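You operate a simulated robot arm through the tools that you are given. There is no shell and no other tool. Be economical: measure what you need, move in short steps, check, and stop when the job is done.

You are at the controls of a simulated robot arm. One attempt, no reset.

## Task
Stop the grey cabinet's run, set it to the white sign's current and run again.
Fine: blue switch off while you set it, on again before the green button.

It is judged by the outcome, as a careful person would: the job done as asked, and still so three seconds after it is handed in. It fails if anything else is knocked over, pushed out of place, dropped, spilled or broken.

## Robot
A 7-joint arm with a two-finger parallel gripper on a trunk, on a base that drives. Base frame: it is fixed to the floor where the robot stands at the start and does not move with it; the origin is under the middle of the robot, x ahead of it, y to its left, z up. Units: mm, degrees, N and s.
With the tool pointing down near the work surface it reaches from about 260 to 840 mm from the robot's upright axis, wherever it stands. Its first joint turns from -17.0 to 126.0 degrees. Places, roughly: blue switch on the grey cabinet [900, -400, 1100]; green button on the grey cabinet [800, -100, 1100]; grey button on the grey cabinet [800, -200, 1100]; grey cabinet with the screen [1200, -200, 800]; red button on the grey cabinet [800, -100, 1100]; white button on the grey cabinet [800, -300, 1100]. Payload 1.57 kg.
The tool frame sits at the grasp point between the pads (the TCP): z along the fingers, y along the line on which they close. The tips reach 30 mm beyond it. Largest opening 80 mm; finger width 17, thickness 12; the body of the gripper, 40 by 82 mm, starts 80 mm behind the TCP.
Orientation is that of the tool frame in the base frame, as a unit quaternion [x, y, z, w]. With the fingers straight down and closing along the base's y, the tool's x points along the base's -x, its y along +y and its z along -z.

## Interface
- The arm moves only by the tool servo_tool. Its argument "rows" is a list of rows, each an object (a shift or turn left out is 0, a gripper value left out holds the last) with "offset": the shift along the tool's x, y, z in mm, a list of three; "rotation": the turn, a rotation vector about the tool's x, y, z in degrees, a list of three; "fingers": the gripper command, from -1 (shut) to 1 (fully open), values between in proportion. In form: [{"offset": [dx, dy, dz], "rotation": [ax, ay, az], "fingers": fingers}, ...]. A call has 1 to 10 rows; each row shifts and turns the commanded pose from where the row before left it, along the tool's axes as they then stand. Rows are played at 5 a second. More than 50 mm and 8.6 degrees between two rows, or a gripper value outside its range, and nothing of the call is played. Where a pose cannot be reached the arm comes as near as it can. A force on the tool above 40 N (or 10 N above the force at the start of the call, whichever is more), or a blocked arm, ends the call early, and 0.2 s more pass. Each finger travels about 45 mm/s and halts on what it meets, pressing with about 25 N; the grip force reading is that of the motor and also rises with nothing between the fingers. The clock runs only during rows and for 0.2 s after the last one: add rows that do not move to give the fingers time. The reply holds the time, the measured pose of the TCP, the force on the tool along the base axes, the opening and the grip force, in the units named above and with some noise, with the torque about the TCP (base axes, N m) and any sound that the robot's microphone picked up, and new pictures: "views" is both (left out), scene, wrist or none.
- Cameras (640 x 400 px; columns grow to the right, rows downward): "scene" is now at [1.2, -209.4, 1389.3]; the picture's right is [0.12, -0.99, 0.00], its down [-0.09, -0.01, -1.00] and it looks along [0.99, 0.12, -0.09] (base axes); focal length 248 px, centre (320, 200). "wrist" rides on the gripper at [72, -7, -122] in the tool frame; the picture's right is [0.09, 1.00, 0.00], its down [-0.84, 0.08, -0.54] and it looks along [-0.54, 0.05, 0.84] (tool axes); focal length 238 px, centre (320, 200).
- move_column(by): slides the trunk up (or, below 0, down) by that many mm; the arm and the scene camera ride with it, the base frame stays. It gives what a move gives, with no picture.
- roll_base(legs): drives the robot by 1 to 6 legs, each [ahead, left, turn to the left] in mm, mm and degrees, along the robot's own axes; the way and the turn of a leg run together, so that a leg with both is an arc; at most 1500 mm and 180 degrees a leg. The arm and the cameras ride along, it lands a little off, and it stops where it bumps. It gives what a move gives, and a new picture of the scene camera.
- aim_head(pan, tilt): turns the head with the scene camera to pan (to the left, within 109 degrees either way) and tilt (down, from -29 to 69), counted from straight ahead of the robot. It gives what a move gives, and a new picture of the scene camera.
- measure_at(camera, pixels): for up to 12 pixels [column, row] of the newest picture of that camera ("zoom" is the newest enlarged one), the place [x, y, z] in the base frame of the surface seen there, good to about 2 mm, but the place of the scene camera against the robot may be out by one fixed shift of up to 18 mm in any direction. The clock stands still meanwhile.
- zoom(camera, box): a new picture of the part [left, top, right, bottom] of that camera's present view, enlarged. The clock stands still meanwhile.
- hand_in(): hands the job in; it is judged then, once.

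Work in short steps. Measure before you move; look again where a grasp or a placing could have gone wrong, and mend it. You have 80 turns and 260 pictures in all, those below and enlarged ones among them. Open the gripper and draw the arm clear of the work before you hand the job in, unless the task says otherwise; then end with one line.

The tools are called after "Request:" as a command line: name --argument value ..., lists and objects as JSON in quotes. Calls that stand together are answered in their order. servo_tool: Moves the arm, as the interface text tells. Its arguments: {"type":"object","properties":{"rows":{"type":"array"},"views":{"type":"string","enum":["both","scene","wrist","none"]}},"required":["rows"]} The other tools are called the same way: move_column (by) slides the trunk up or down; roll_base (legs) drives the base; aim_head (pan, tilt) turns the head that bears the scene camera; measure_at (camera, pixels) gives the place of the surface under pixels of a picture; zoom (camera, box) takes an enlarged picture of a part of a camera's view; hand_in () hands the job in.

At the start:

```text
time: 0.0
ee_pos: [548.7, -20.2, 1349.1]
tcp_rot: [0.0, 1.0, 0.0, 0.0]
wrist_force: [-0.8, 0.0, -0.1]
moment: [-0.01, 0.01, 0.0]
gripper_width: 80.1
gripper_force: 0.0
trunk travel left (down, up): [-725.0, 65.0]
robot x, y, heading: [1.3, -2.8, 0.3]
head pan, tilt: [6.9, 5.4]
```

scene: 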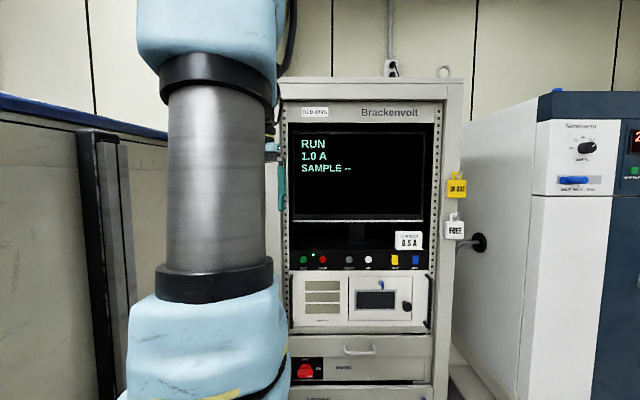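
wrist: 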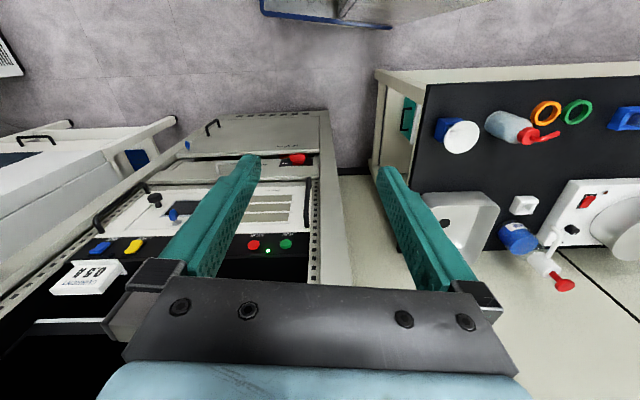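

The screen reads RUN 1.0 A and the sign says about 0.5 A. I'll zoom in on the panel to read the labels.

Request:
zoom --camera "scene" --box '[280, 220, 440, 320]'

Request:
zoom --camera "scene" --box '[280, 90, 480, 250]'

Request:
measure_at --camera "scene" --pixels '[[303, 259], [323, 260], [349, 260], [368, 260], [395, 260], [415, 260], [335, 262], [408, 242], [380, 262], [405, 307]]'

```text
4.00 times, centred on (360, 270) of scene
```

zoom: 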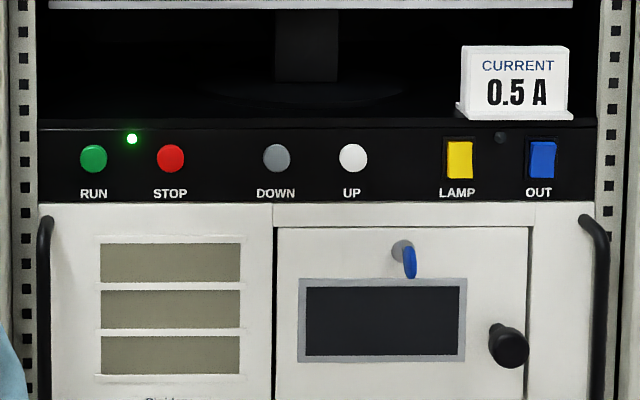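

```text
2.50 times, centred on (380, 170) of scene
```

zoom: 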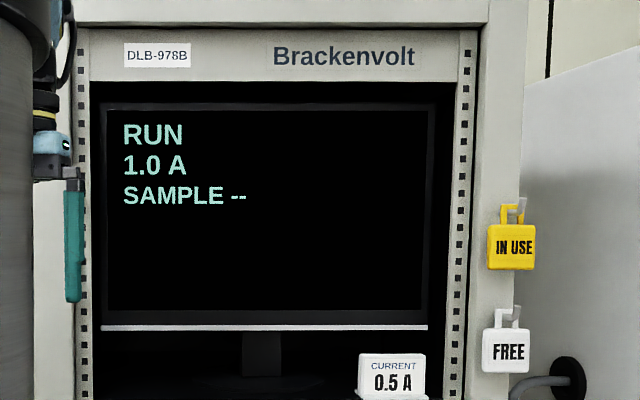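

```text
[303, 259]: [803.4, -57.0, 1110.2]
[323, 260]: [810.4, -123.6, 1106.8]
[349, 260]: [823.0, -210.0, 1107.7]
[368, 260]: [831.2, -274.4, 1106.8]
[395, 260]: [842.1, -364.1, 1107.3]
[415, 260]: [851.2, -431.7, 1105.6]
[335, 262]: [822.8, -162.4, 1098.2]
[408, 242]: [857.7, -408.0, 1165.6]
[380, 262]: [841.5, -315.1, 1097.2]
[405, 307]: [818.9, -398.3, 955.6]
```

The panel labels read RUN, STOP, DOWN, UP, LAMP and OUT, and the target is 0.5 A. The controls lie to the right of the arm's best range, so I'll look right and down to check there is room to drive that way.

Request:
aim_head --pan -35 --tilt 35

```text
time: 1.1
ee_pos: [549.7, -20.7, 1349.5]
tcp_rot: [0.0, 1.0, -0.001, 0.0]
wrist_force: [0.2, -0.3, 1.0]
moment: [0.02, 0.02, 0.03]
gripper_width: 79.9
gripper_force: 0.0
trunk travel left (down, up): [-725.0, 65.0]
robot x, y, heading: [-0.4, -1.9, -0.1]
head pan, tilt: [-35.0, 35.0]
```

scene: 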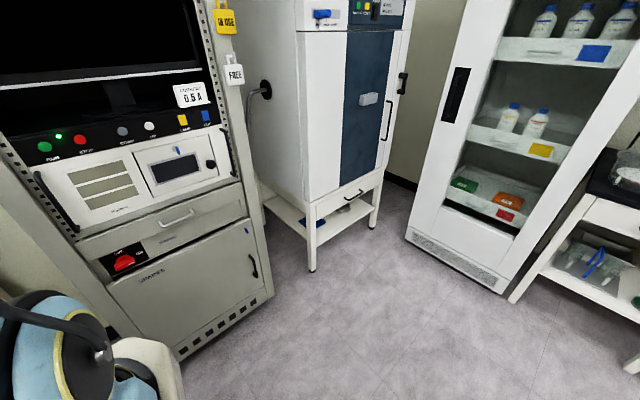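

The floor to the right is clear. I'll drive about 330 mm right, turn 7° left to square up with the cabinet, then look at the panel again.

Request:
roll_base --legs '[[0, -330, 0], [0, 0, 7.3]]'

Request:
aim_head --pan 0 --tilt 15

```text
time: 3.8
ee_pos: [547.3, -273.5, 1348.8]
tcp_rot: [-0.064, 0.998, 0.0, 0.001]
wrist_force: [-0.2, -0.1, 1.1]
moment: [0.04, -0.02, 0.02]
gripper_width: 80.0
gripper_force: 0.1
trunk travel left (down, up): [-725.0, 65.0]
robot x, y, heading: [-3.1, -323.3, 7.3]
head pan, tilt: [-35.0, 35.0]
```

scene: 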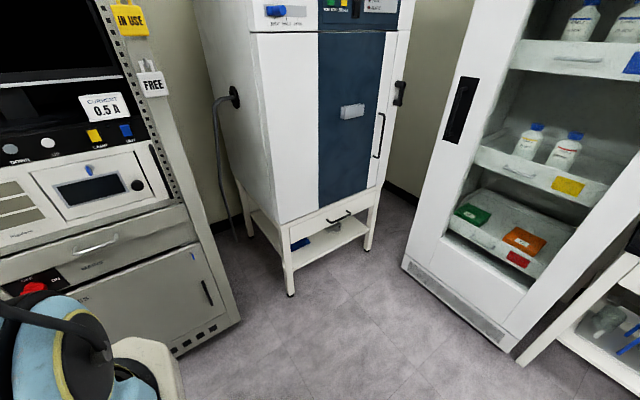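

```text
time: 4.8
ee_pos: [547.5, -274.6, 1349.7]
tcp_rot: [-0.064, 0.998, 0.0, 0.0]
wrist_force: [0.9, 0.3, -0.6]
moment: [0.05, -0.02, 0.0]
gripper_width: 79.8
gripper_force: 0.2
trunk travel left (down, up): [-725.0, 65.0]
robot x, y, heading: [-0.2, -326.0, 7.4]
head pan, tilt: [0.0, 15.0]
```

scene: 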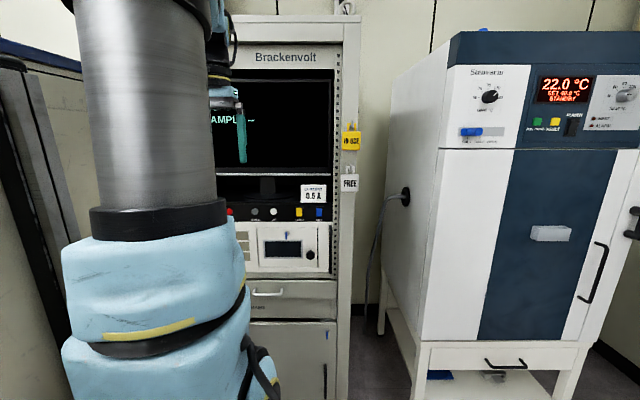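

The right side is clear and the robot is square to the cabinet. Next I'll swing the tool from pointing down to pointing forward (−90° about tool y) and shut the fingers.

Request:
servo_tool --rows '[{"rotation": [0, -8.5, 0], "fingers": -1}, {"rotation": [0, -8.5, 0]}, {"rotation": [0, -8.5, 0]}, {"rotation": [0, -8.5, 0]}, {"rotation": [0, -8.5, 0]}]' --views "scene"

```text
time: 6.0
ee_pos: [558.2, -267.8, 1347.9]
tcp_rot: [-0.059, 0.93, 0.023, 0.361]
wrist_force: [1.1, -0.9, -0.4]
moment: [0.03, 0.01, 0.07]
gripper_width: 0.0
gripper_force: 14.5
out of reach, approached as far as the arm can: row 5
trunk travel left (down, up): [-725.0, 65.0]
robot x, y, heading: [-1.2, -323.6, 7.3]
head pan, tilt: [0.0, 15.0]
```

scene: 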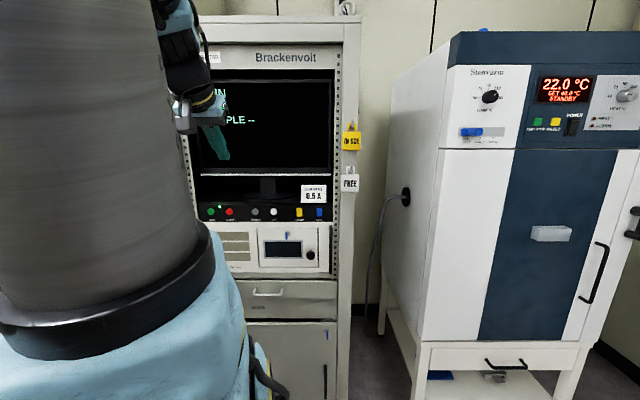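

The arm folds out of reach at about 42° of tilt because it is too close in. I'll extend forward about 150 mm and keep tilting.

Request:
servo_tool --rows '[{"offset": [-30, 0, 27]}, {"offset": [-30, 0, 27]}, {"offset": [-30, 0, 27]}, {"offset": [-30, 0, 27], "rotation": [0, -8, 0]}, {"rotation": [0, -8, 0]}, {"rotation": [0, -8, 0]}]' --views "scene"

```text
time: 7.4
ee_pos: [717.6, -246.9, 1349.1]
tcp_rot: [-0.053, 0.835, 0.037, 0.546]
wrist_force: [0.9, -0.9, 0.1]
moment: [0.0, 0.02, 0.0]
gripper_width: 0.0
gripper_force: 21.5
trunk travel left (down, up): [-725.0, 65.0]
robot x, y, heading: [-0.1, -324.0, 7.5]
head pan, tilt: [0.0, 15.0]
```

scene: 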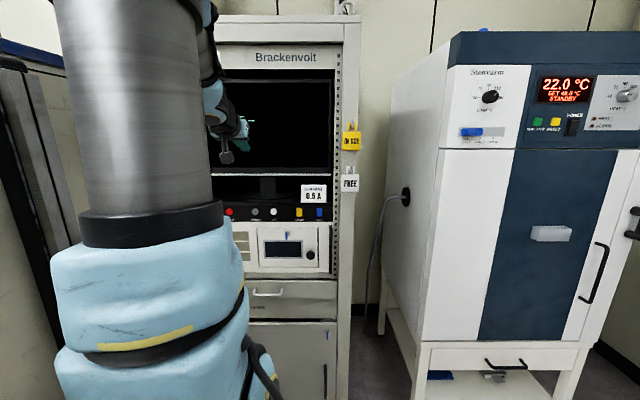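

The tool is now at 66° from down. I'll finish the tilt to horizontal.

Request:
servo_tool --rows '[{"rotation": [0, -8, 0]}, {"rotation": [0, -8, 0]}, {"rotation": [0, -7.8, 0]}, {}]' --views "both"

```text
time: 8.4
ee_pos: [718.0, -247.1, 1349.8]
tcp_rot: [-0.045, 0.703, 0.046, 0.708]
wrist_force: [0.5, 1.0, -0.8]
moment: [-0.05, 0.0, 0.01]
gripper_width: 0.0
gripper_force: 21.0
trunk travel left (down, up): [-725.0, 65.0]
robot x, y, heading: [-1.5, -323.7, 7.5]
head pan, tilt: [0.0, 15.0]
```

scene: 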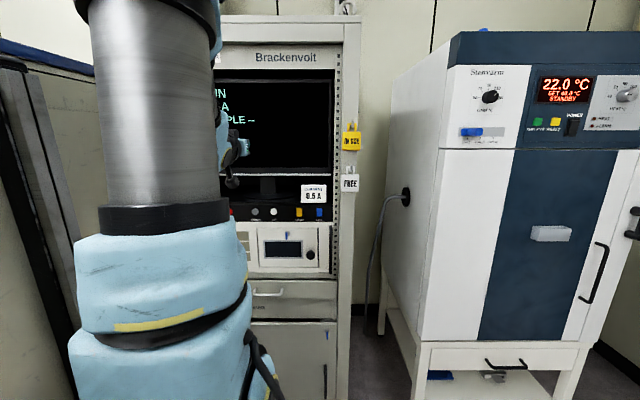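
wrist: 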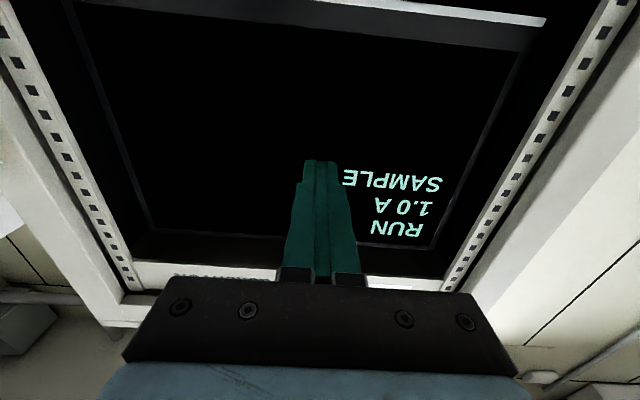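

Horizontal now, and the wrist camera also sees the screen (upside down). Next I'll lower the trunk to panel height.

Request:
move_column --by -200

Request:
aim_head --pan 5 --tilt 8

Request:
servo_tool --rows '[{}]' --views "wrist"

```text
time: 10.6
ee_pos: [718.2, -248.5, 1149.8]
tcp_rot: [-0.046, 0.704, 0.046, 0.707]
wrist_force: [0.0, -0.5, -1.3]
moment: [-0.01, -0.02, 0.01]
gripper_width: 0.0
gripper_force: 21.7
trunk travel left (down, up): [-525.0, 265.0]
robot x, y, heading: [2.0, -325.0, 7.5]
head pan, tilt: [0.0, 15.0]
```

```text
time: 11.3
ee_pos: [715.9, -248.2, 1149.7]
tcp_rot: [-0.045, 0.703, 0.046, 0.708]
wrist_force: [-0.1, 0.7, -0.1]
moment: [0.02, 0.01, -0.04]
gripper_width: 0.1
gripper_force: 20.9
trunk travel left (down, up): [-525.0, 265.0]
robot x, y, heading: [-2.4, -322.0, 7.5]
head pan, tilt: [5.0, 8.0]
```

scene: 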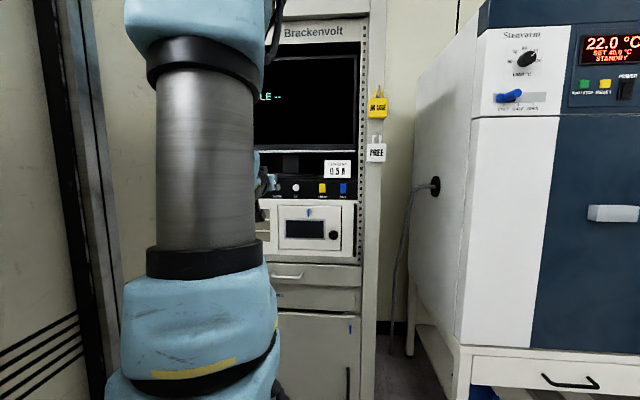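

```text
time: 11.7
ee_pos: [717.4, -247.0, 1150.6]
tcp_rot: [-0.045, 0.704, 0.045, 0.708]
wrist_force: [-0.4, -0.5, -0.1]
moment: [0.0, -0.01, -0.02]
gripper_width: 0.1
gripper_force: 21.2
trunk travel left (down, up): [-525.0, 265.0]
robot x, y, heading: [-2.6, -324.2, 7.5]
head pan, tilt: [5.0, 8.0]
```

wrist: 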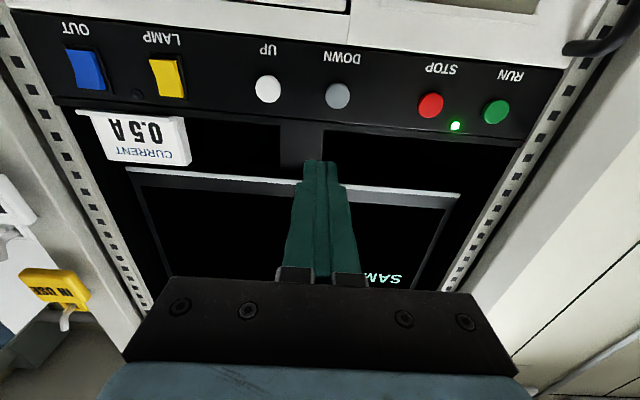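

The wrist view shows the whole panel. I'll measure the controls with the wrist camera, which has no shift error, and zoom in on the switches.

Request:
measure_at --camera "wrist" --pixels '[[496, 111], [431, 105], [338, 96], [267, 89], [80, 57], [86, 85], [83, 70], [112, 75], [385, 100], [150, 150], [85, 112]]'

Request:
zoom --camera "wrist" --box '[40, 20, 200, 120]'

```text
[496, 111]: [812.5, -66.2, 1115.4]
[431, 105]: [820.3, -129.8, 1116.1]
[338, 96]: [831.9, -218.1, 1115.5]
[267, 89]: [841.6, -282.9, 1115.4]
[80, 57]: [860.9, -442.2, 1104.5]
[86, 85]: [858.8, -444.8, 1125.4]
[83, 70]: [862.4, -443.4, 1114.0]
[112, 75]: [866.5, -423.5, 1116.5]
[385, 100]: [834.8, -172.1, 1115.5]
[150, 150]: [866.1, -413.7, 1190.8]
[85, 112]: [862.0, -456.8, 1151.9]
```

```text
4.00 times, centred on (120, 70) of wrist
```

zoom: 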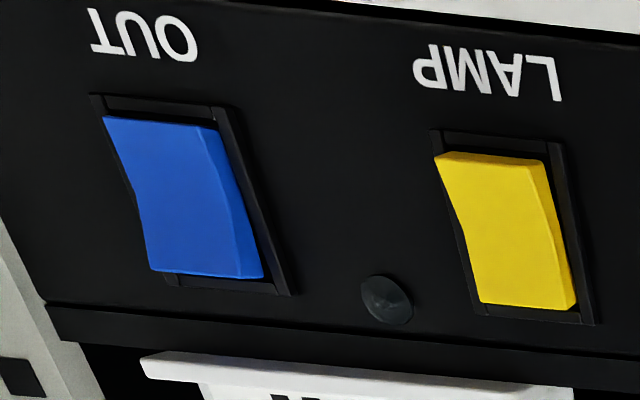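

Red STOP is at (820, −130, 1116). From the present pose that is 103 mm left, 34.6 mm down and 87 mm forward to contact. I'll stop about 12 mm short.

Request:
servo_tool --rows '[{"offset": [11.5, 34.4, 0]}, {"offset": [11.5, 34.4, 0]}, {"offset": [11.6, 34.3, 0]}, {"offset": [0, 0, 40]}, {"offset": [0, 0, 35]}, {}]' --views "both"

```text
time: 13.1
ee_pos: [777.6, -134.1, 1115.9]
tcp_rot: [-0.046, 0.705, 0.046, 0.707]
wrist_force: [0.8, -0.2, -0.4]
moment: [-0.04, 0.0, -0.02]
gripper_width: 0.0
gripper_force: 21.2
trunk travel left (down, up): [-525.0, 265.0]
robot x, y, heading: [-0.3, -325.1, 7.4]
head pan, tilt: [5.0, 8.0]
```

scene: 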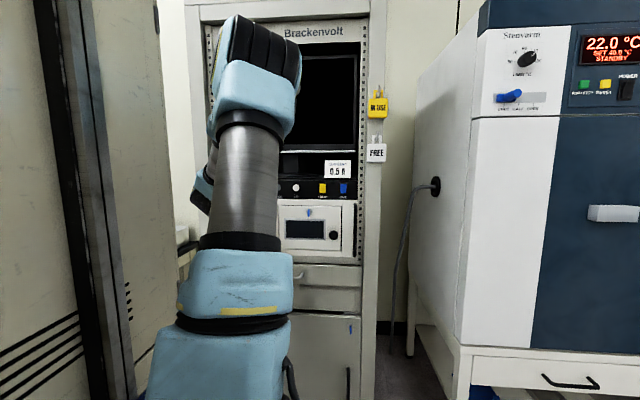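
wrist: 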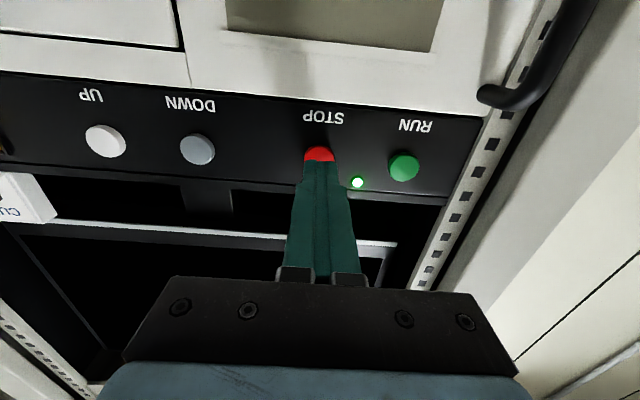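

Tips are lined up on STOP at (320,155), roughly 12 mm away. I'll press in small steps and then withdraw.

Request:
servo_tool --rows '[{"offset": [0, 0, 8]}, {"offset": [0, 0, 4]}, {"offset": [0, 0, 2]}, {"offset": [0, 0, 2]}, {}]' --views "wrist"

```text
time: 14.3
ee_pos: [795.5, -133.6, 1115.9]
tcp_rot: [-0.045, 0.704, 0.046, 0.707]
wrist_force: [-5.6, -1.0, -1.0]
moment: [0.0, 0.02, 0.01]
gripper_width: 0.2
gripper_force: 21.6
trunk travel left (down, up): [-525.0, 265.0]
robot x, y, heading: [1.9, -323.4, 7.5]
head pan, tilt: [5.0, 8.0]
heard: click
```

wrist: 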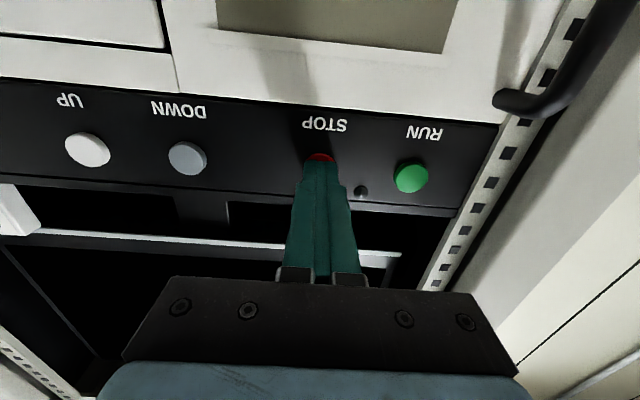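

Click heard and the run LED is out. I'll withdraw 75 mm, move 316 mm right to the blue switch, and look.

Request:
servo_tool --rows '[{"offset": [0, 0, -37]}, {"offset": [0, 0, -38]}, {"offset": [0, -46, 0]}, {"offset": [0, -46, 0]}, {"offset": [0, -46, 0]}, {"offset": [0, -46, 0]}, {"offset": [0, -46, 0]}, {"offset": [0, -46, 0]}, {"offset": [0, -40, 0]}, {}]' --views "both"

```text
time: 16.5
ee_pos: [761.6, -459.1, 1115.4]
tcp_rot: [-0.045, 0.704, 0.045, 0.708]
wrist_force: [-0.1, -0.3, 0.3]
moment: [0.0, 0.02, 0.04]
gripper_width: 0.2
gripper_force: 21.2
trunk travel left (down, up): [-525.0, 265.0]
robot x, y, heading: [-2.7, -327.4, 7.4]
head pan, tilt: [5.0, 8.0]
```

scene: 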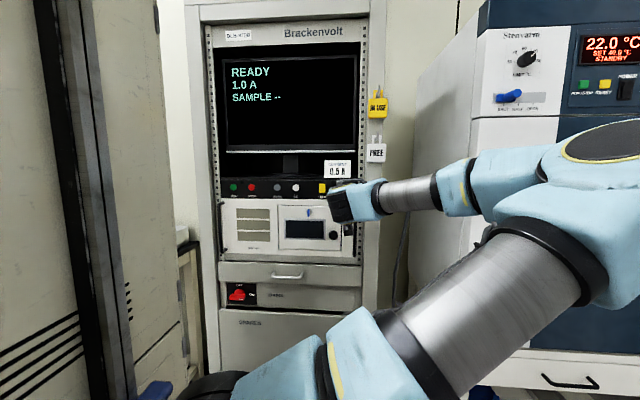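
wrist: 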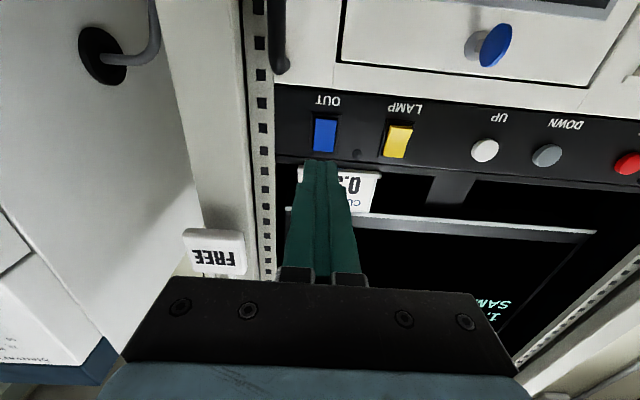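

The screen shows READY 1.0 A. I'll re-measure the blue rocker from this closer view.

Request:
measure_at --camera "wrist" --pixels '[[325, 123], [325, 134], [324, 147], [370, 153], [345, 130], [325, 152]]'

Request:
zoom --camera "wrist" --box '[280, 90, 440, 190]'

```text
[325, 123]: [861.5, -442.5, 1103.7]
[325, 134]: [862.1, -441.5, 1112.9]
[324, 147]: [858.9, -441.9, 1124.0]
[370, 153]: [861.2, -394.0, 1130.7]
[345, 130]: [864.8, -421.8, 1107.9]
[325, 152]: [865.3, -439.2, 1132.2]
```

```text
4.00 times, centred on (360, 140) of wrist
```

zoom: 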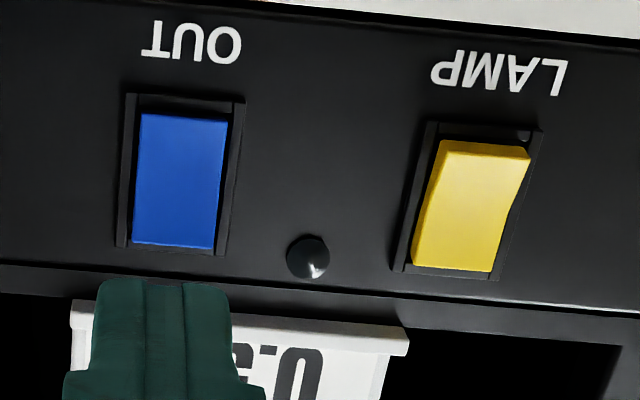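

The rocker's upper end (z≈1124) stands proud, and the sign base begins around z 1131. I'll aim the tip at z 1120 and 4 mm further left, and go forward to about 8 mm short.

Request:
servo_tool --rows '[{"offset": [-4.5, 4, 0]}, {"offset": [0, 0, 30]}, {"offset": [0, 0, 28]}, {}]' --views "both"

Request:
zoom --camera "wrist" --box '[240, 100, 400, 200]'

```text
time: 17.5
ee_pos: [819.8, -446.3, 1120.0]
tcp_rot: [-0.045, 0.704, 0.046, 0.708]
wrist_force: [-0.1, -0.9, 1.0]
moment: [-0.07, -0.02, 0.02]
gripper_width: 0.2
gripper_force: 21.4
trunk travel left (down, up): [-525.0, 265.0]
robot x, y, heading: [-3.3, -325.5, 7.1]
head pan, tilt: [5.0, 8.0]
```

scene: 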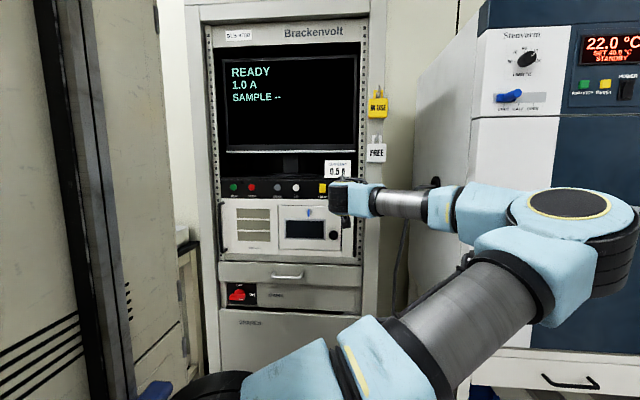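
wrist: 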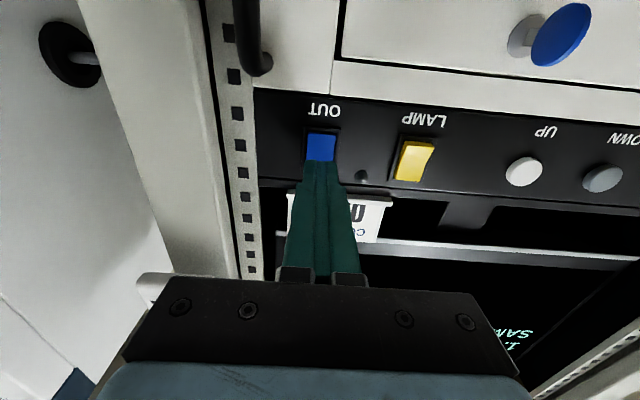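

```text
4.00 times, centred on (320, 150) of wrist
```

zoom: 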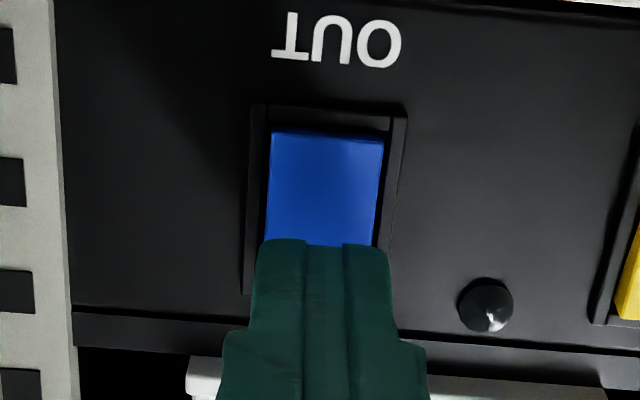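

The tip is lined up on the upper half of the rocker. The FREE tag shows at (150,290), so I'll check its clearance before pressing.

Request:
measure_at --camera "wrist" --pixels '[[150, 282], [140, 300], [300, 195], [375, 200]]'

```text
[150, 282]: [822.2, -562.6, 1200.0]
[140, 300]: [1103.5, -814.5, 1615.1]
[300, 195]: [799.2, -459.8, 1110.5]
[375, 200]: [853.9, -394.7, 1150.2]
```

The tag is well clear, but the sign foot is only a few mm above the finger. I'll drop 2 mm for margin and press in small steps.

Request:
servo_tool --rows '[{"offset": [2, 0, 0]}, {"offset": [0, 0, 6]}, {"offset": [0, 0, 3]}, {"offset": [0, 0, 2]}, {"offset": [0, 0, 2]}, {}]' --views "both"

```text
time: 18.9
ee_pos: [828.0, -443.7, 1118.4]
tcp_rot: [-0.045, 0.704, 0.045, 0.707]
wrist_force: [-31.5, -8.7, -5.1]
moment: [0.22, 0.27, -0.12]
gripper_width: 0.0
gripper_force: 20.9
trunk travel left (down, up): [-525.0, 265.0]
robot x, y, heading: [0.2, -325.4, 7.4]
head pan, tilt: [5.0, 8.0]
```

scene: 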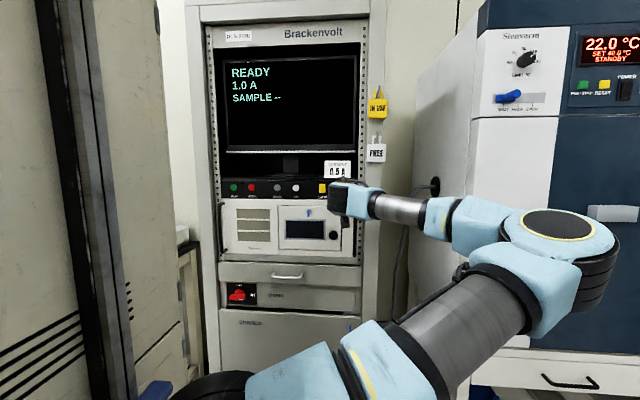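
wrist: 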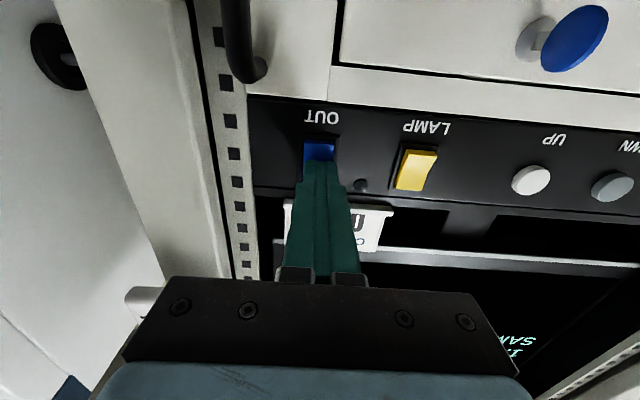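

31 N and no click, so the rocker didn't move. The 24 mm wide pair of fingers may be bearing on the bezel or too near the pivot. I'll back off and look closely at the rocker profile.

Request:
servo_tool --rows '[{"offset": [0, 0, -25]}, {"offset": [30, 20, -20]}, {}]' --views "wrist"

Request:
zoom --camera "wrist" --box '[260, 90, 420, 190]'

```text
time: 19.7
ee_pos: [784.0, -430.4, 1087.7]
tcp_rot: [-0.045, 0.704, 0.045, 0.707]
wrist_force: [0.4, -0.4, 0.2]
moment: [-0.02, -0.02, 0.01]
gripper_width: 0.0
gripper_force: 21.1
trunk travel left (down, up): [-525.0, 265.0]
robot x, y, heading: [-3.9, -323.8, 7.0]
head pan, tilt: [5.0, 8.0]
```

wrist: 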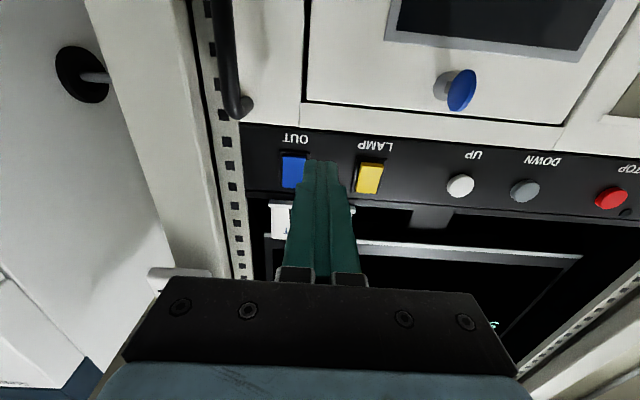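

```text
4.00 times, centred on (340, 140) of wrist
```

zoom: 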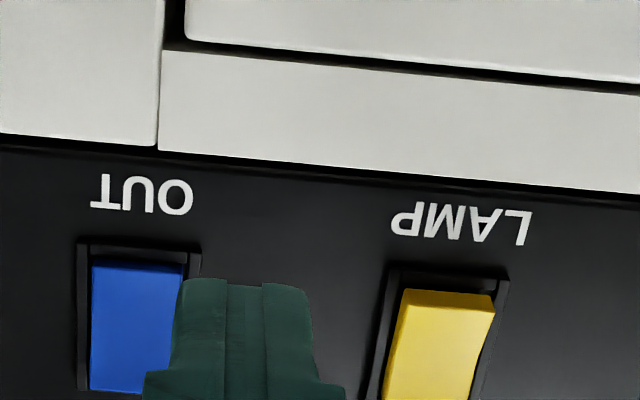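

The finger partly hides the rocker. I'll sidestep 60 mm left for a clear view of its profile and measure it.

Request:
servo_tool --rows '[{"offset": [20, 30, 0]}, {"offset": [0, 35, 0]}, {}]' --views "wrist"

Request:
zoom --camera "wrist" --box '[180, 130, 276, 190]'

```text
time: 20.5
ee_pos: [775.8, -365.7, 1066.7]
tcp_rot: [-0.045, 0.703, 0.045, 0.708]
wrist_force: [0.4, -0.3, -0.5]
moment: [0.03, 0.01, 0.01]
gripper_width: 0.1
gripper_force: 21.9
trunk travel left (down, up): [-525.0, 265.0]
robot x, y, heading: [0.4, -326.0, 7.2]
head pan, tilt: [5.0, 8.0]
```

wrist: 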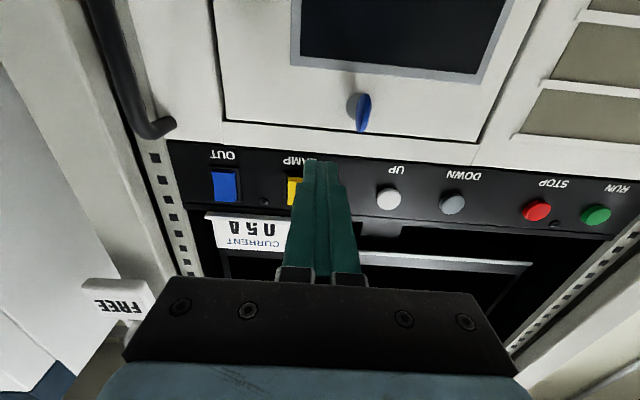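

```text
6.67 times, centred on (228, 160) of wrist
```

zoom: 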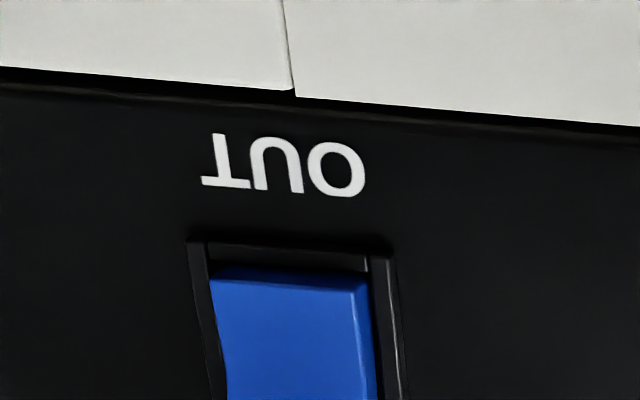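

I'll centre the zoom on the rocker and measure points along it and on the yellow one.

Request:
zoom --camera "wrist" --box '[185, 155, 265, 215]'

Request:
measure_at --camera "wrist" --pixels '[[224, 173], [224, 177], [225, 181], [225, 185], [226, 189], [226, 193], [226, 198], [209, 185], [240, 186], [248, 190], [225, 168], [290, 185]]'

```text
6.67 times, centred on (225, 185) of wrist
```

zoom: 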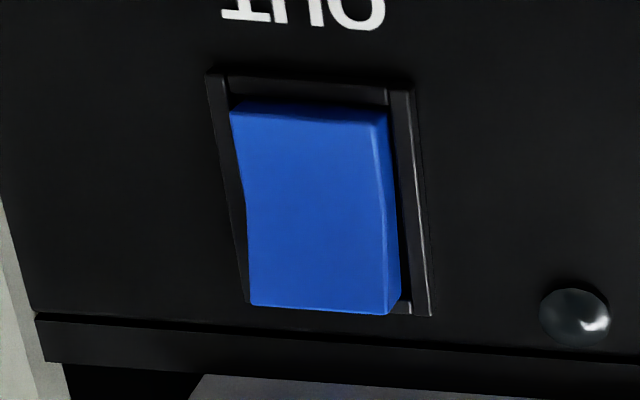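

```text
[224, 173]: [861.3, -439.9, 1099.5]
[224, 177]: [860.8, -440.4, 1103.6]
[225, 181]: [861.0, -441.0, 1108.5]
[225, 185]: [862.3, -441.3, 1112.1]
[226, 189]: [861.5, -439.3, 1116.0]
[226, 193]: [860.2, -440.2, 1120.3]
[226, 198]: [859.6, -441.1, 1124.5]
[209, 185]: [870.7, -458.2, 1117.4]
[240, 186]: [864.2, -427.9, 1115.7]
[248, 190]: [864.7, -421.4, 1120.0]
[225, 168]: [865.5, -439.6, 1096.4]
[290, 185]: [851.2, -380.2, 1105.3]
```

The top and bottom ends differ by only about 1.5 mm. Since pushing the top did nothing, the top may already be the pressed side, so I'll try the bottom half. First I'll check how far the white panel below protrudes.

Request:
measure_at --camera "wrist" --pixels '[[225, 146], [225, 142], [225, 139], [225, 130], [205, 140], [160, 128], [285, 200], [300, 182], [289, 181], [290, 200]]'

```text
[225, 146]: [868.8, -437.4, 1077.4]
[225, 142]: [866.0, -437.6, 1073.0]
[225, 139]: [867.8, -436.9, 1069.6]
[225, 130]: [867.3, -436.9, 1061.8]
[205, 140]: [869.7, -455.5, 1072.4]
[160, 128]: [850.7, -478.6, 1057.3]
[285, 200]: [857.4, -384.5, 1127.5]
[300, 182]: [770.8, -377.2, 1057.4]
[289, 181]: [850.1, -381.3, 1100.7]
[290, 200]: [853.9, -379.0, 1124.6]
```

Yellow's bottom end stands out 4 mm while blue's top end does, so blue is in the opposite state to yellow and its top is the side to press. I'll tilt the tool 20° down so that only the finger's upper edge bears at z≈1124, below the sign foot, for a longer lever.

Request:
servo_tool --rows '[{"rotation": [0, 7, 0]}, {"rotation": [0, 7, 0]}, {"rotation": [0, 6, 0]}, {"offset": [-22.1, -28.3, 2.7]}, {"offset": [-22.1, -28.3, 2.7]}, {"offset": [-22.2, -28.3, 2.8]}, {}]' --views "both"

Request:
zoom --camera "wrist" --box '[260, 90, 420, 190]'

```text
time: 22.1
ee_pos: [816.5, -446.5, 1126.9]
tcp_rot: [-0.052, 0.816, 0.037, 0.575]
wrist_force: [-0.2, 0.4, -0.2]
moment: [0.01, -0.01, 0.0]
gripper_width: 0.0
gripper_force: 21.4
trunk travel left (down, up): [-525.0, 265.0]
robot x, y, heading: [2.1, -326.1, 7.1]
head pan, tilt: [5.0, 8.0]
```

scene: 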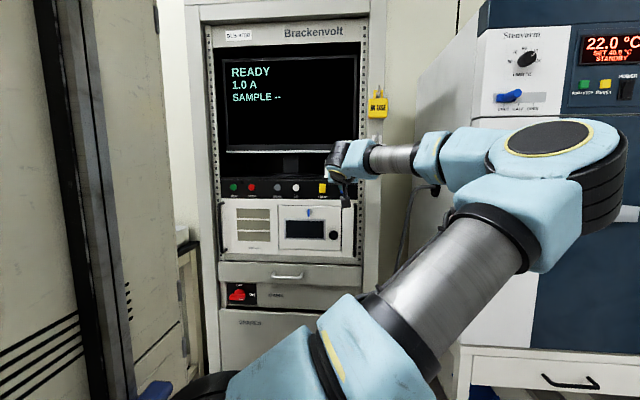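
wrist: 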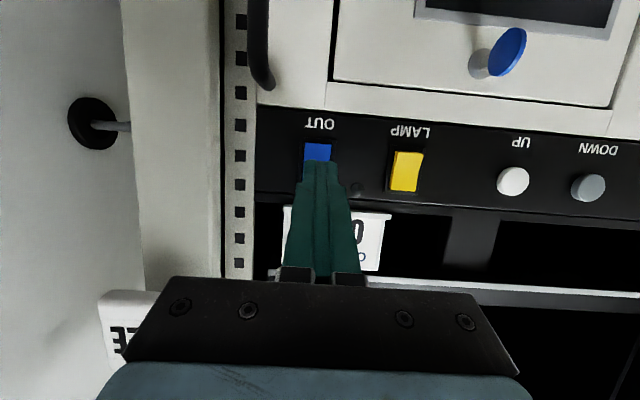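

```text
4.00 times, centred on (340, 140) of wrist
```

zoom: 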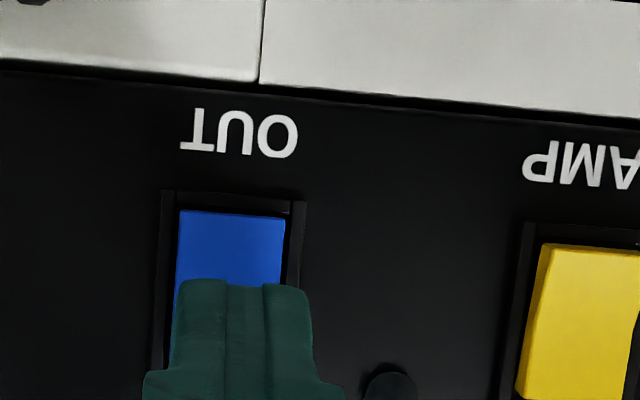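

Aligned. I'll push straight forward (base direction) in small steps, with 1 mm sideways correction.

Request:
servo_tool --rows '[{"offset": [-2.4, -1, 6.6]}, {"offset": [-1.4, 0, 3.8]}, {"offset": [-0.7, 0, 1.9]}, {"offset": [-0.7, 0, 1.9]}, {"offset": [-0.7, 0, 1.9]}, {}]' --views "wrist"

Request:
zoom --camera "wrist" --box '[260, 90, 420, 190]'

```text
time: 23.2
ee_pos: [829.3, -444.0, 1126.1]
tcp_rot: [-0.052, 0.817, 0.036, 0.574]
wrist_force: [-23.1, -4.1, 5.8]
moment: [0.17, -0.1, -0.08]
gripper_width: 0.0
gripper_force: 21.3
trunk travel left (down, up): [-525.0, 265.0]
robot x, y, heading: [-2.9, -327.0, 7.2]
head pan, tilt: [5.0, 8.0]
stopped in row 5: the force on the tool passed its limit at 46 N (the readings are from after the stop); the commanded pose is now the measured one
```

wrist: 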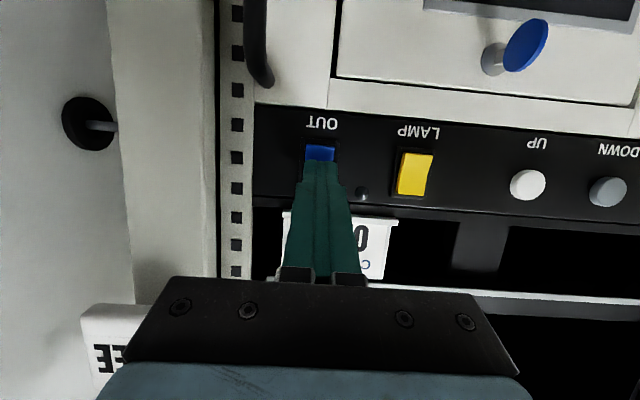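

```text
4.00 times, centred on (340, 140) of wrist
```

zoom: 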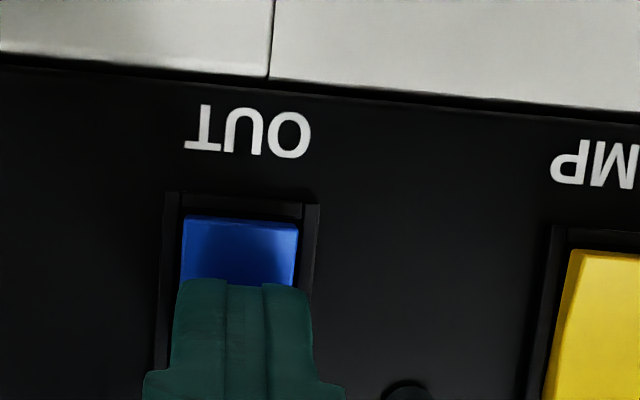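

46 N with no movement, so the top is already against its stop and the bottom half must be the one to press. I'll back off, level the tool and line up at z≈1102.

Request:
servo_tool --rows '[{"offset": [7, 0, -19]}, {"rotation": [0, -7, 0]}, {"rotation": [0, -7, 0]}, {"rotation": [0, -6, 0]}, {"offset": [24, 0, 0]}, {}]' --views "wrist"

Request:
zoom --camera "wrist" --box '[240, 90, 400, 190]'

```text
time: 24.6
ee_pos: [811.9, -448.4, 1100.2]
tcp_rot: [-0.045, 0.705, 0.045, 0.706]
wrist_force: [-0.1, 0.4, 0.3]
moment: [0.0, -0.01, -0.02]
gripper_width: 0.0
gripper_force: 21.3
trunk travel left (down, up): [-525.0, 265.0]
robot x, y, heading: [3.8, -325.5, 7.1]
head pan, tilt: [5.0, 8.0]
```

wrist: 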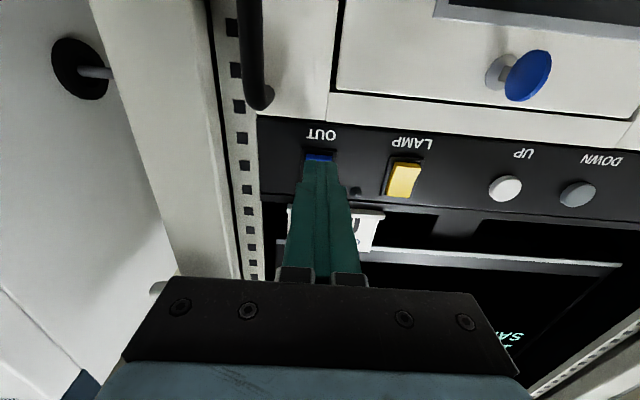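

```text
4.00 times, centred on (320, 140) of wrist
```

zoom: 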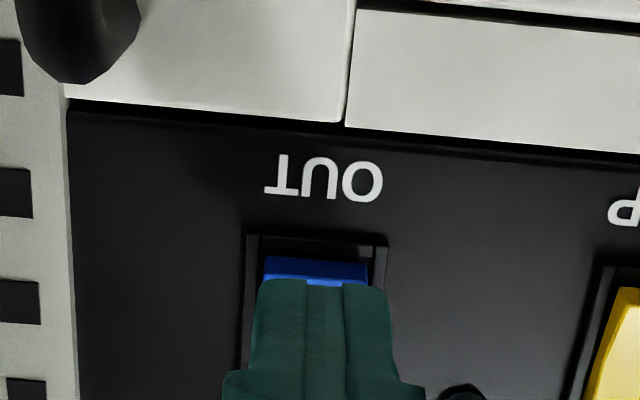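

The rocker's lower end cap shows clearly, so it does stand proud. I'll press the bottom in small steps (gap ≈18 mm).

Request:
servo_tool --rows '[{"offset": [0, 0, 10]}, {"offset": [0, 0, 6]}, {"offset": [0, 0, 2]}, {"offset": [0, 0, 2]}, {"offset": [0, 0, 2]}, {}]' --views "wrist"

```text
time: 26.0
ee_pos: [830.3, -444.4, 1102.4]
tcp_rot: [-0.047, 0.705, 0.046, 0.706]
wrist_force: [-16.2, -4.0, -2.1]
moment: [0.23, -0.12, -0.03]
gripper_width: 0.0
gripper_force: 21.4
trunk travel left (down, up): [-525.0, 265.0]
robot x, y, heading: [2.1, -325.4, 7.1]
head pan, tilt: [5.0, 8.0]
stopped in row 6: the force on the tool passed its limit at 41 N (the readings are from after the stop); the commanded pose is now the measured one
```

wrist: 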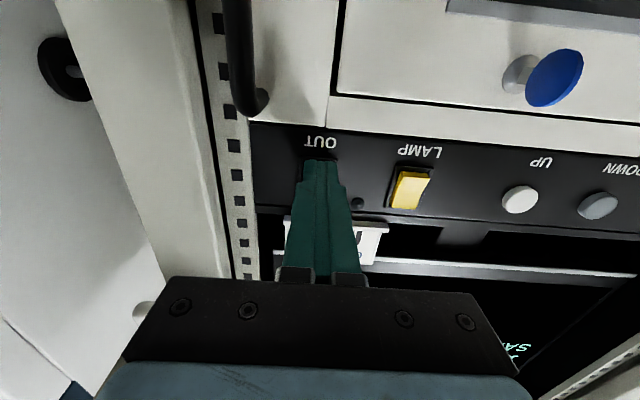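

Again stopped at 41 N, with the moment suggesting contact near mid-height. I'll back off and check whether the rocker's state has changed.

Request:
servo_tool --rows '[{"offset": [0, 0, -35]}, {"offset": [20, 45, -15]}, {"offset": [15, 40, 0]}, {}]' --views "both"

Request:
zoom --camera "wrist" --box '[180, 150, 276, 210]'

```text
refused: row 2 steps farther than a row can; nothing moved
```

```text
6.67 times, centred on (228, 180) of wrist
```

zoom: 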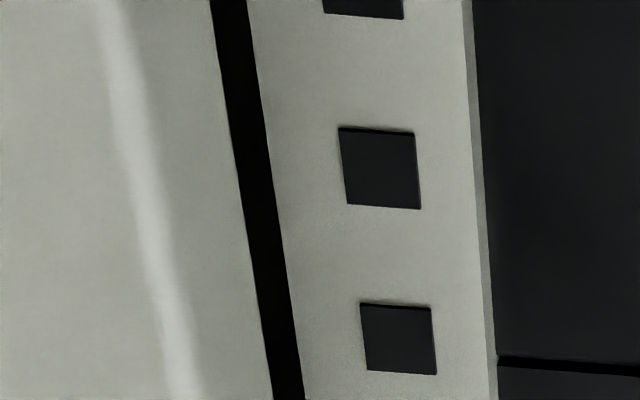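

That step was too long for one row, so I'll repeat it in shorter steps.

Request:
servo_tool --rows '[{"offset": [0, 0, -40]}, {"offset": [15, 35, -10]}, {"offset": [20, 40, 0]}, {}]' --views "both"

Request:
zoom --camera "wrist" --box '[190, 150, 286, 210]'

```text
time: 27.0
ee_pos: [771.5, -375.1, 1064.3]
tcp_rot: [-0.047, 0.706, 0.045, 0.705]
wrist_force: [-0.4, 0.1, -0.8]
moment: [-0.01, 0.03, 0.01]
gripper_width: 0.3
gripper_force: 21.1
trunk travel left (down, up): [-525.0, 265.0]
robot x, y, heading: [0.2, -326.1, 7.3]
head pan, tilt: [5.0, 8.0]
```

scene: 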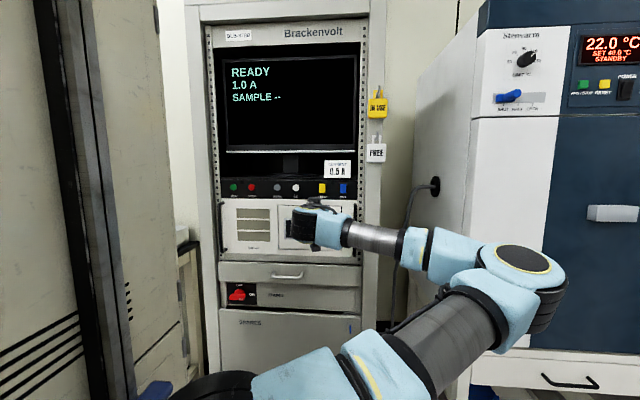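
wrist: 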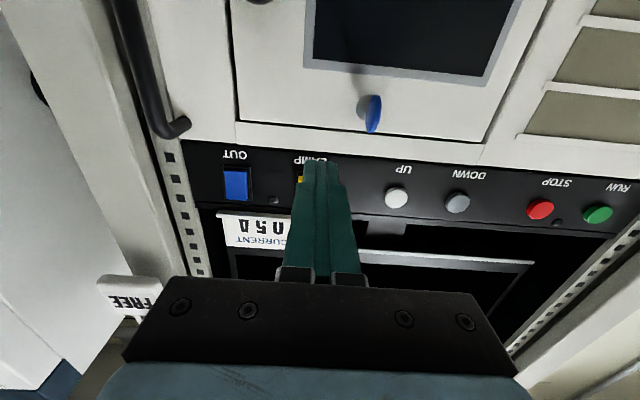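

```text
6.67 times, centred on (238, 180) of wrist
```

zoom: 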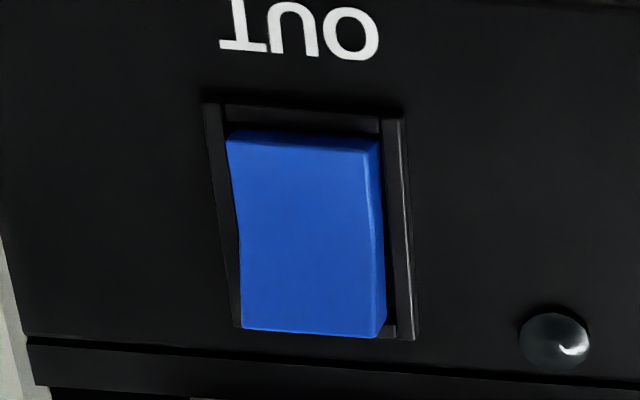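

I'll zoom the scene camera on both rockers for a comparison of their tilt, and re-measure blue's ends.

Request:
zoom --camera "scene" --box '[306, 172, 362, 207]'

Request:
measure_at --camera "wrist" --pixels '[[235, 172], [235, 175], [235, 178], [236, 182], [236, 186], [237, 190], [237, 194], [237, 197], [251, 180], [251, 195], [220, 180], [229, 178]]'

```text
11.43 times, centred on (334, 190) of scene
```

zoom: 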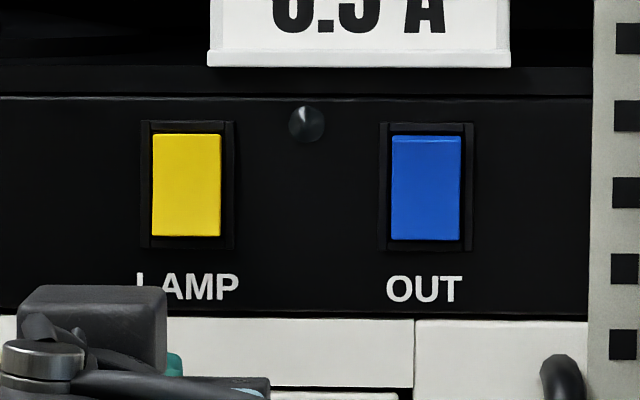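

```text
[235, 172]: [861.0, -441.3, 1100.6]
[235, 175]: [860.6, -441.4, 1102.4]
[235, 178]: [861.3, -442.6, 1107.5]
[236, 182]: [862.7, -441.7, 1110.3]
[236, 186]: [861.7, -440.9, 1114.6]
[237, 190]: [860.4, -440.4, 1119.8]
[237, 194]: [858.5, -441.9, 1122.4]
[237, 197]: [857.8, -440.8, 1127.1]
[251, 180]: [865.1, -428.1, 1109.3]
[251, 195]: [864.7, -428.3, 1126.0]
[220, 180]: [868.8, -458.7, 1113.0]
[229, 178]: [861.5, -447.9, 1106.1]
```

The scene zoom shows blue's top cap (top end out) and a rocker only about 18 mm wide inside a 24 mm bezel. My shut fingers (24 mm) were landing on the bezel rails. I'll open the gripper and press with the right finger alone (12 mm); the left finger will hang over the blank panel between LAMP and UP.

Request:
servo_tool --rows '[{"offset": [-30, 0, 0], "fingers": 1}, {"rotation": [0, 7, 0]}, {"rotation": [0, 7, 0]}, {"rotation": [0, 6, 0]}, {"offset": [-20.4, -15.2, 5]}, {"offset": [-20.4, -15.2, 5]}, {"offset": [0, 0, 5]}, {}]' --views "both"

Request:
zoom --camera "wrist" --box '[180, 90, 420, 240]'

```text
time: 28.8
ee_pos: [804.3, -401.5, 1130.2]
tcp_rot: [-0.052, 0.818, 0.036, 0.572]
wrist_force: [0.2, -0.1, -0.4]
moment: [-0.02, 0.0, 0.01]
gripper_width: 80.0
gripper_force: 0.1
trunk travel left (down, up): [-525.0, 265.0]
robot x, y, heading: [-0.6, -321.8, 7.1]
head pan, tilt: [5.0, 8.0]
```

scene: 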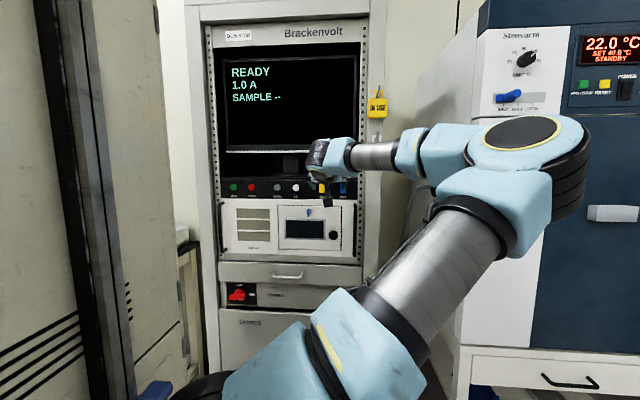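
wrist: 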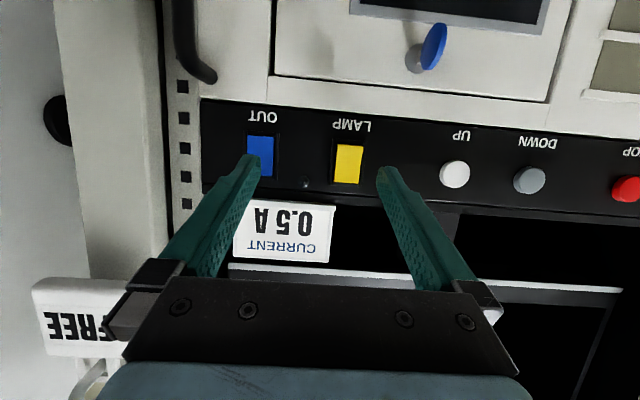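

```text
2.67 times, centred on (300, 165) of wrist
```

zoom: 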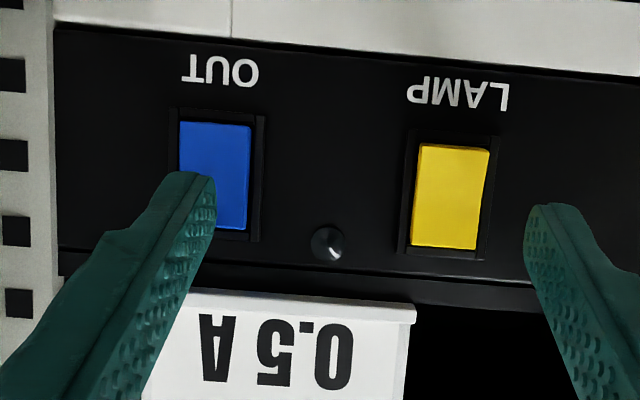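

Right finger is near the blue rocker. I'll measure the fingertip and rocker to check lateral alignment.

Request:
measure_at --camera "zoom" --pixels '[[185, 178], [205, 178], [211, 195], [215, 135], [235, 180], [235, 220], [183, 140], [248, 140], [545, 210], [300, 300]]'

```text
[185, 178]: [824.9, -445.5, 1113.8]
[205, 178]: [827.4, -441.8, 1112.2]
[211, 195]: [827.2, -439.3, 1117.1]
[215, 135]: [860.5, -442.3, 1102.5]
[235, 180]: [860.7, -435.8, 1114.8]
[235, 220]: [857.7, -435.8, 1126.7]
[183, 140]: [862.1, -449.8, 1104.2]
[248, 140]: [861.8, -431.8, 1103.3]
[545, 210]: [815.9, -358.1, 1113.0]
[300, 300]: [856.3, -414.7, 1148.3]
```

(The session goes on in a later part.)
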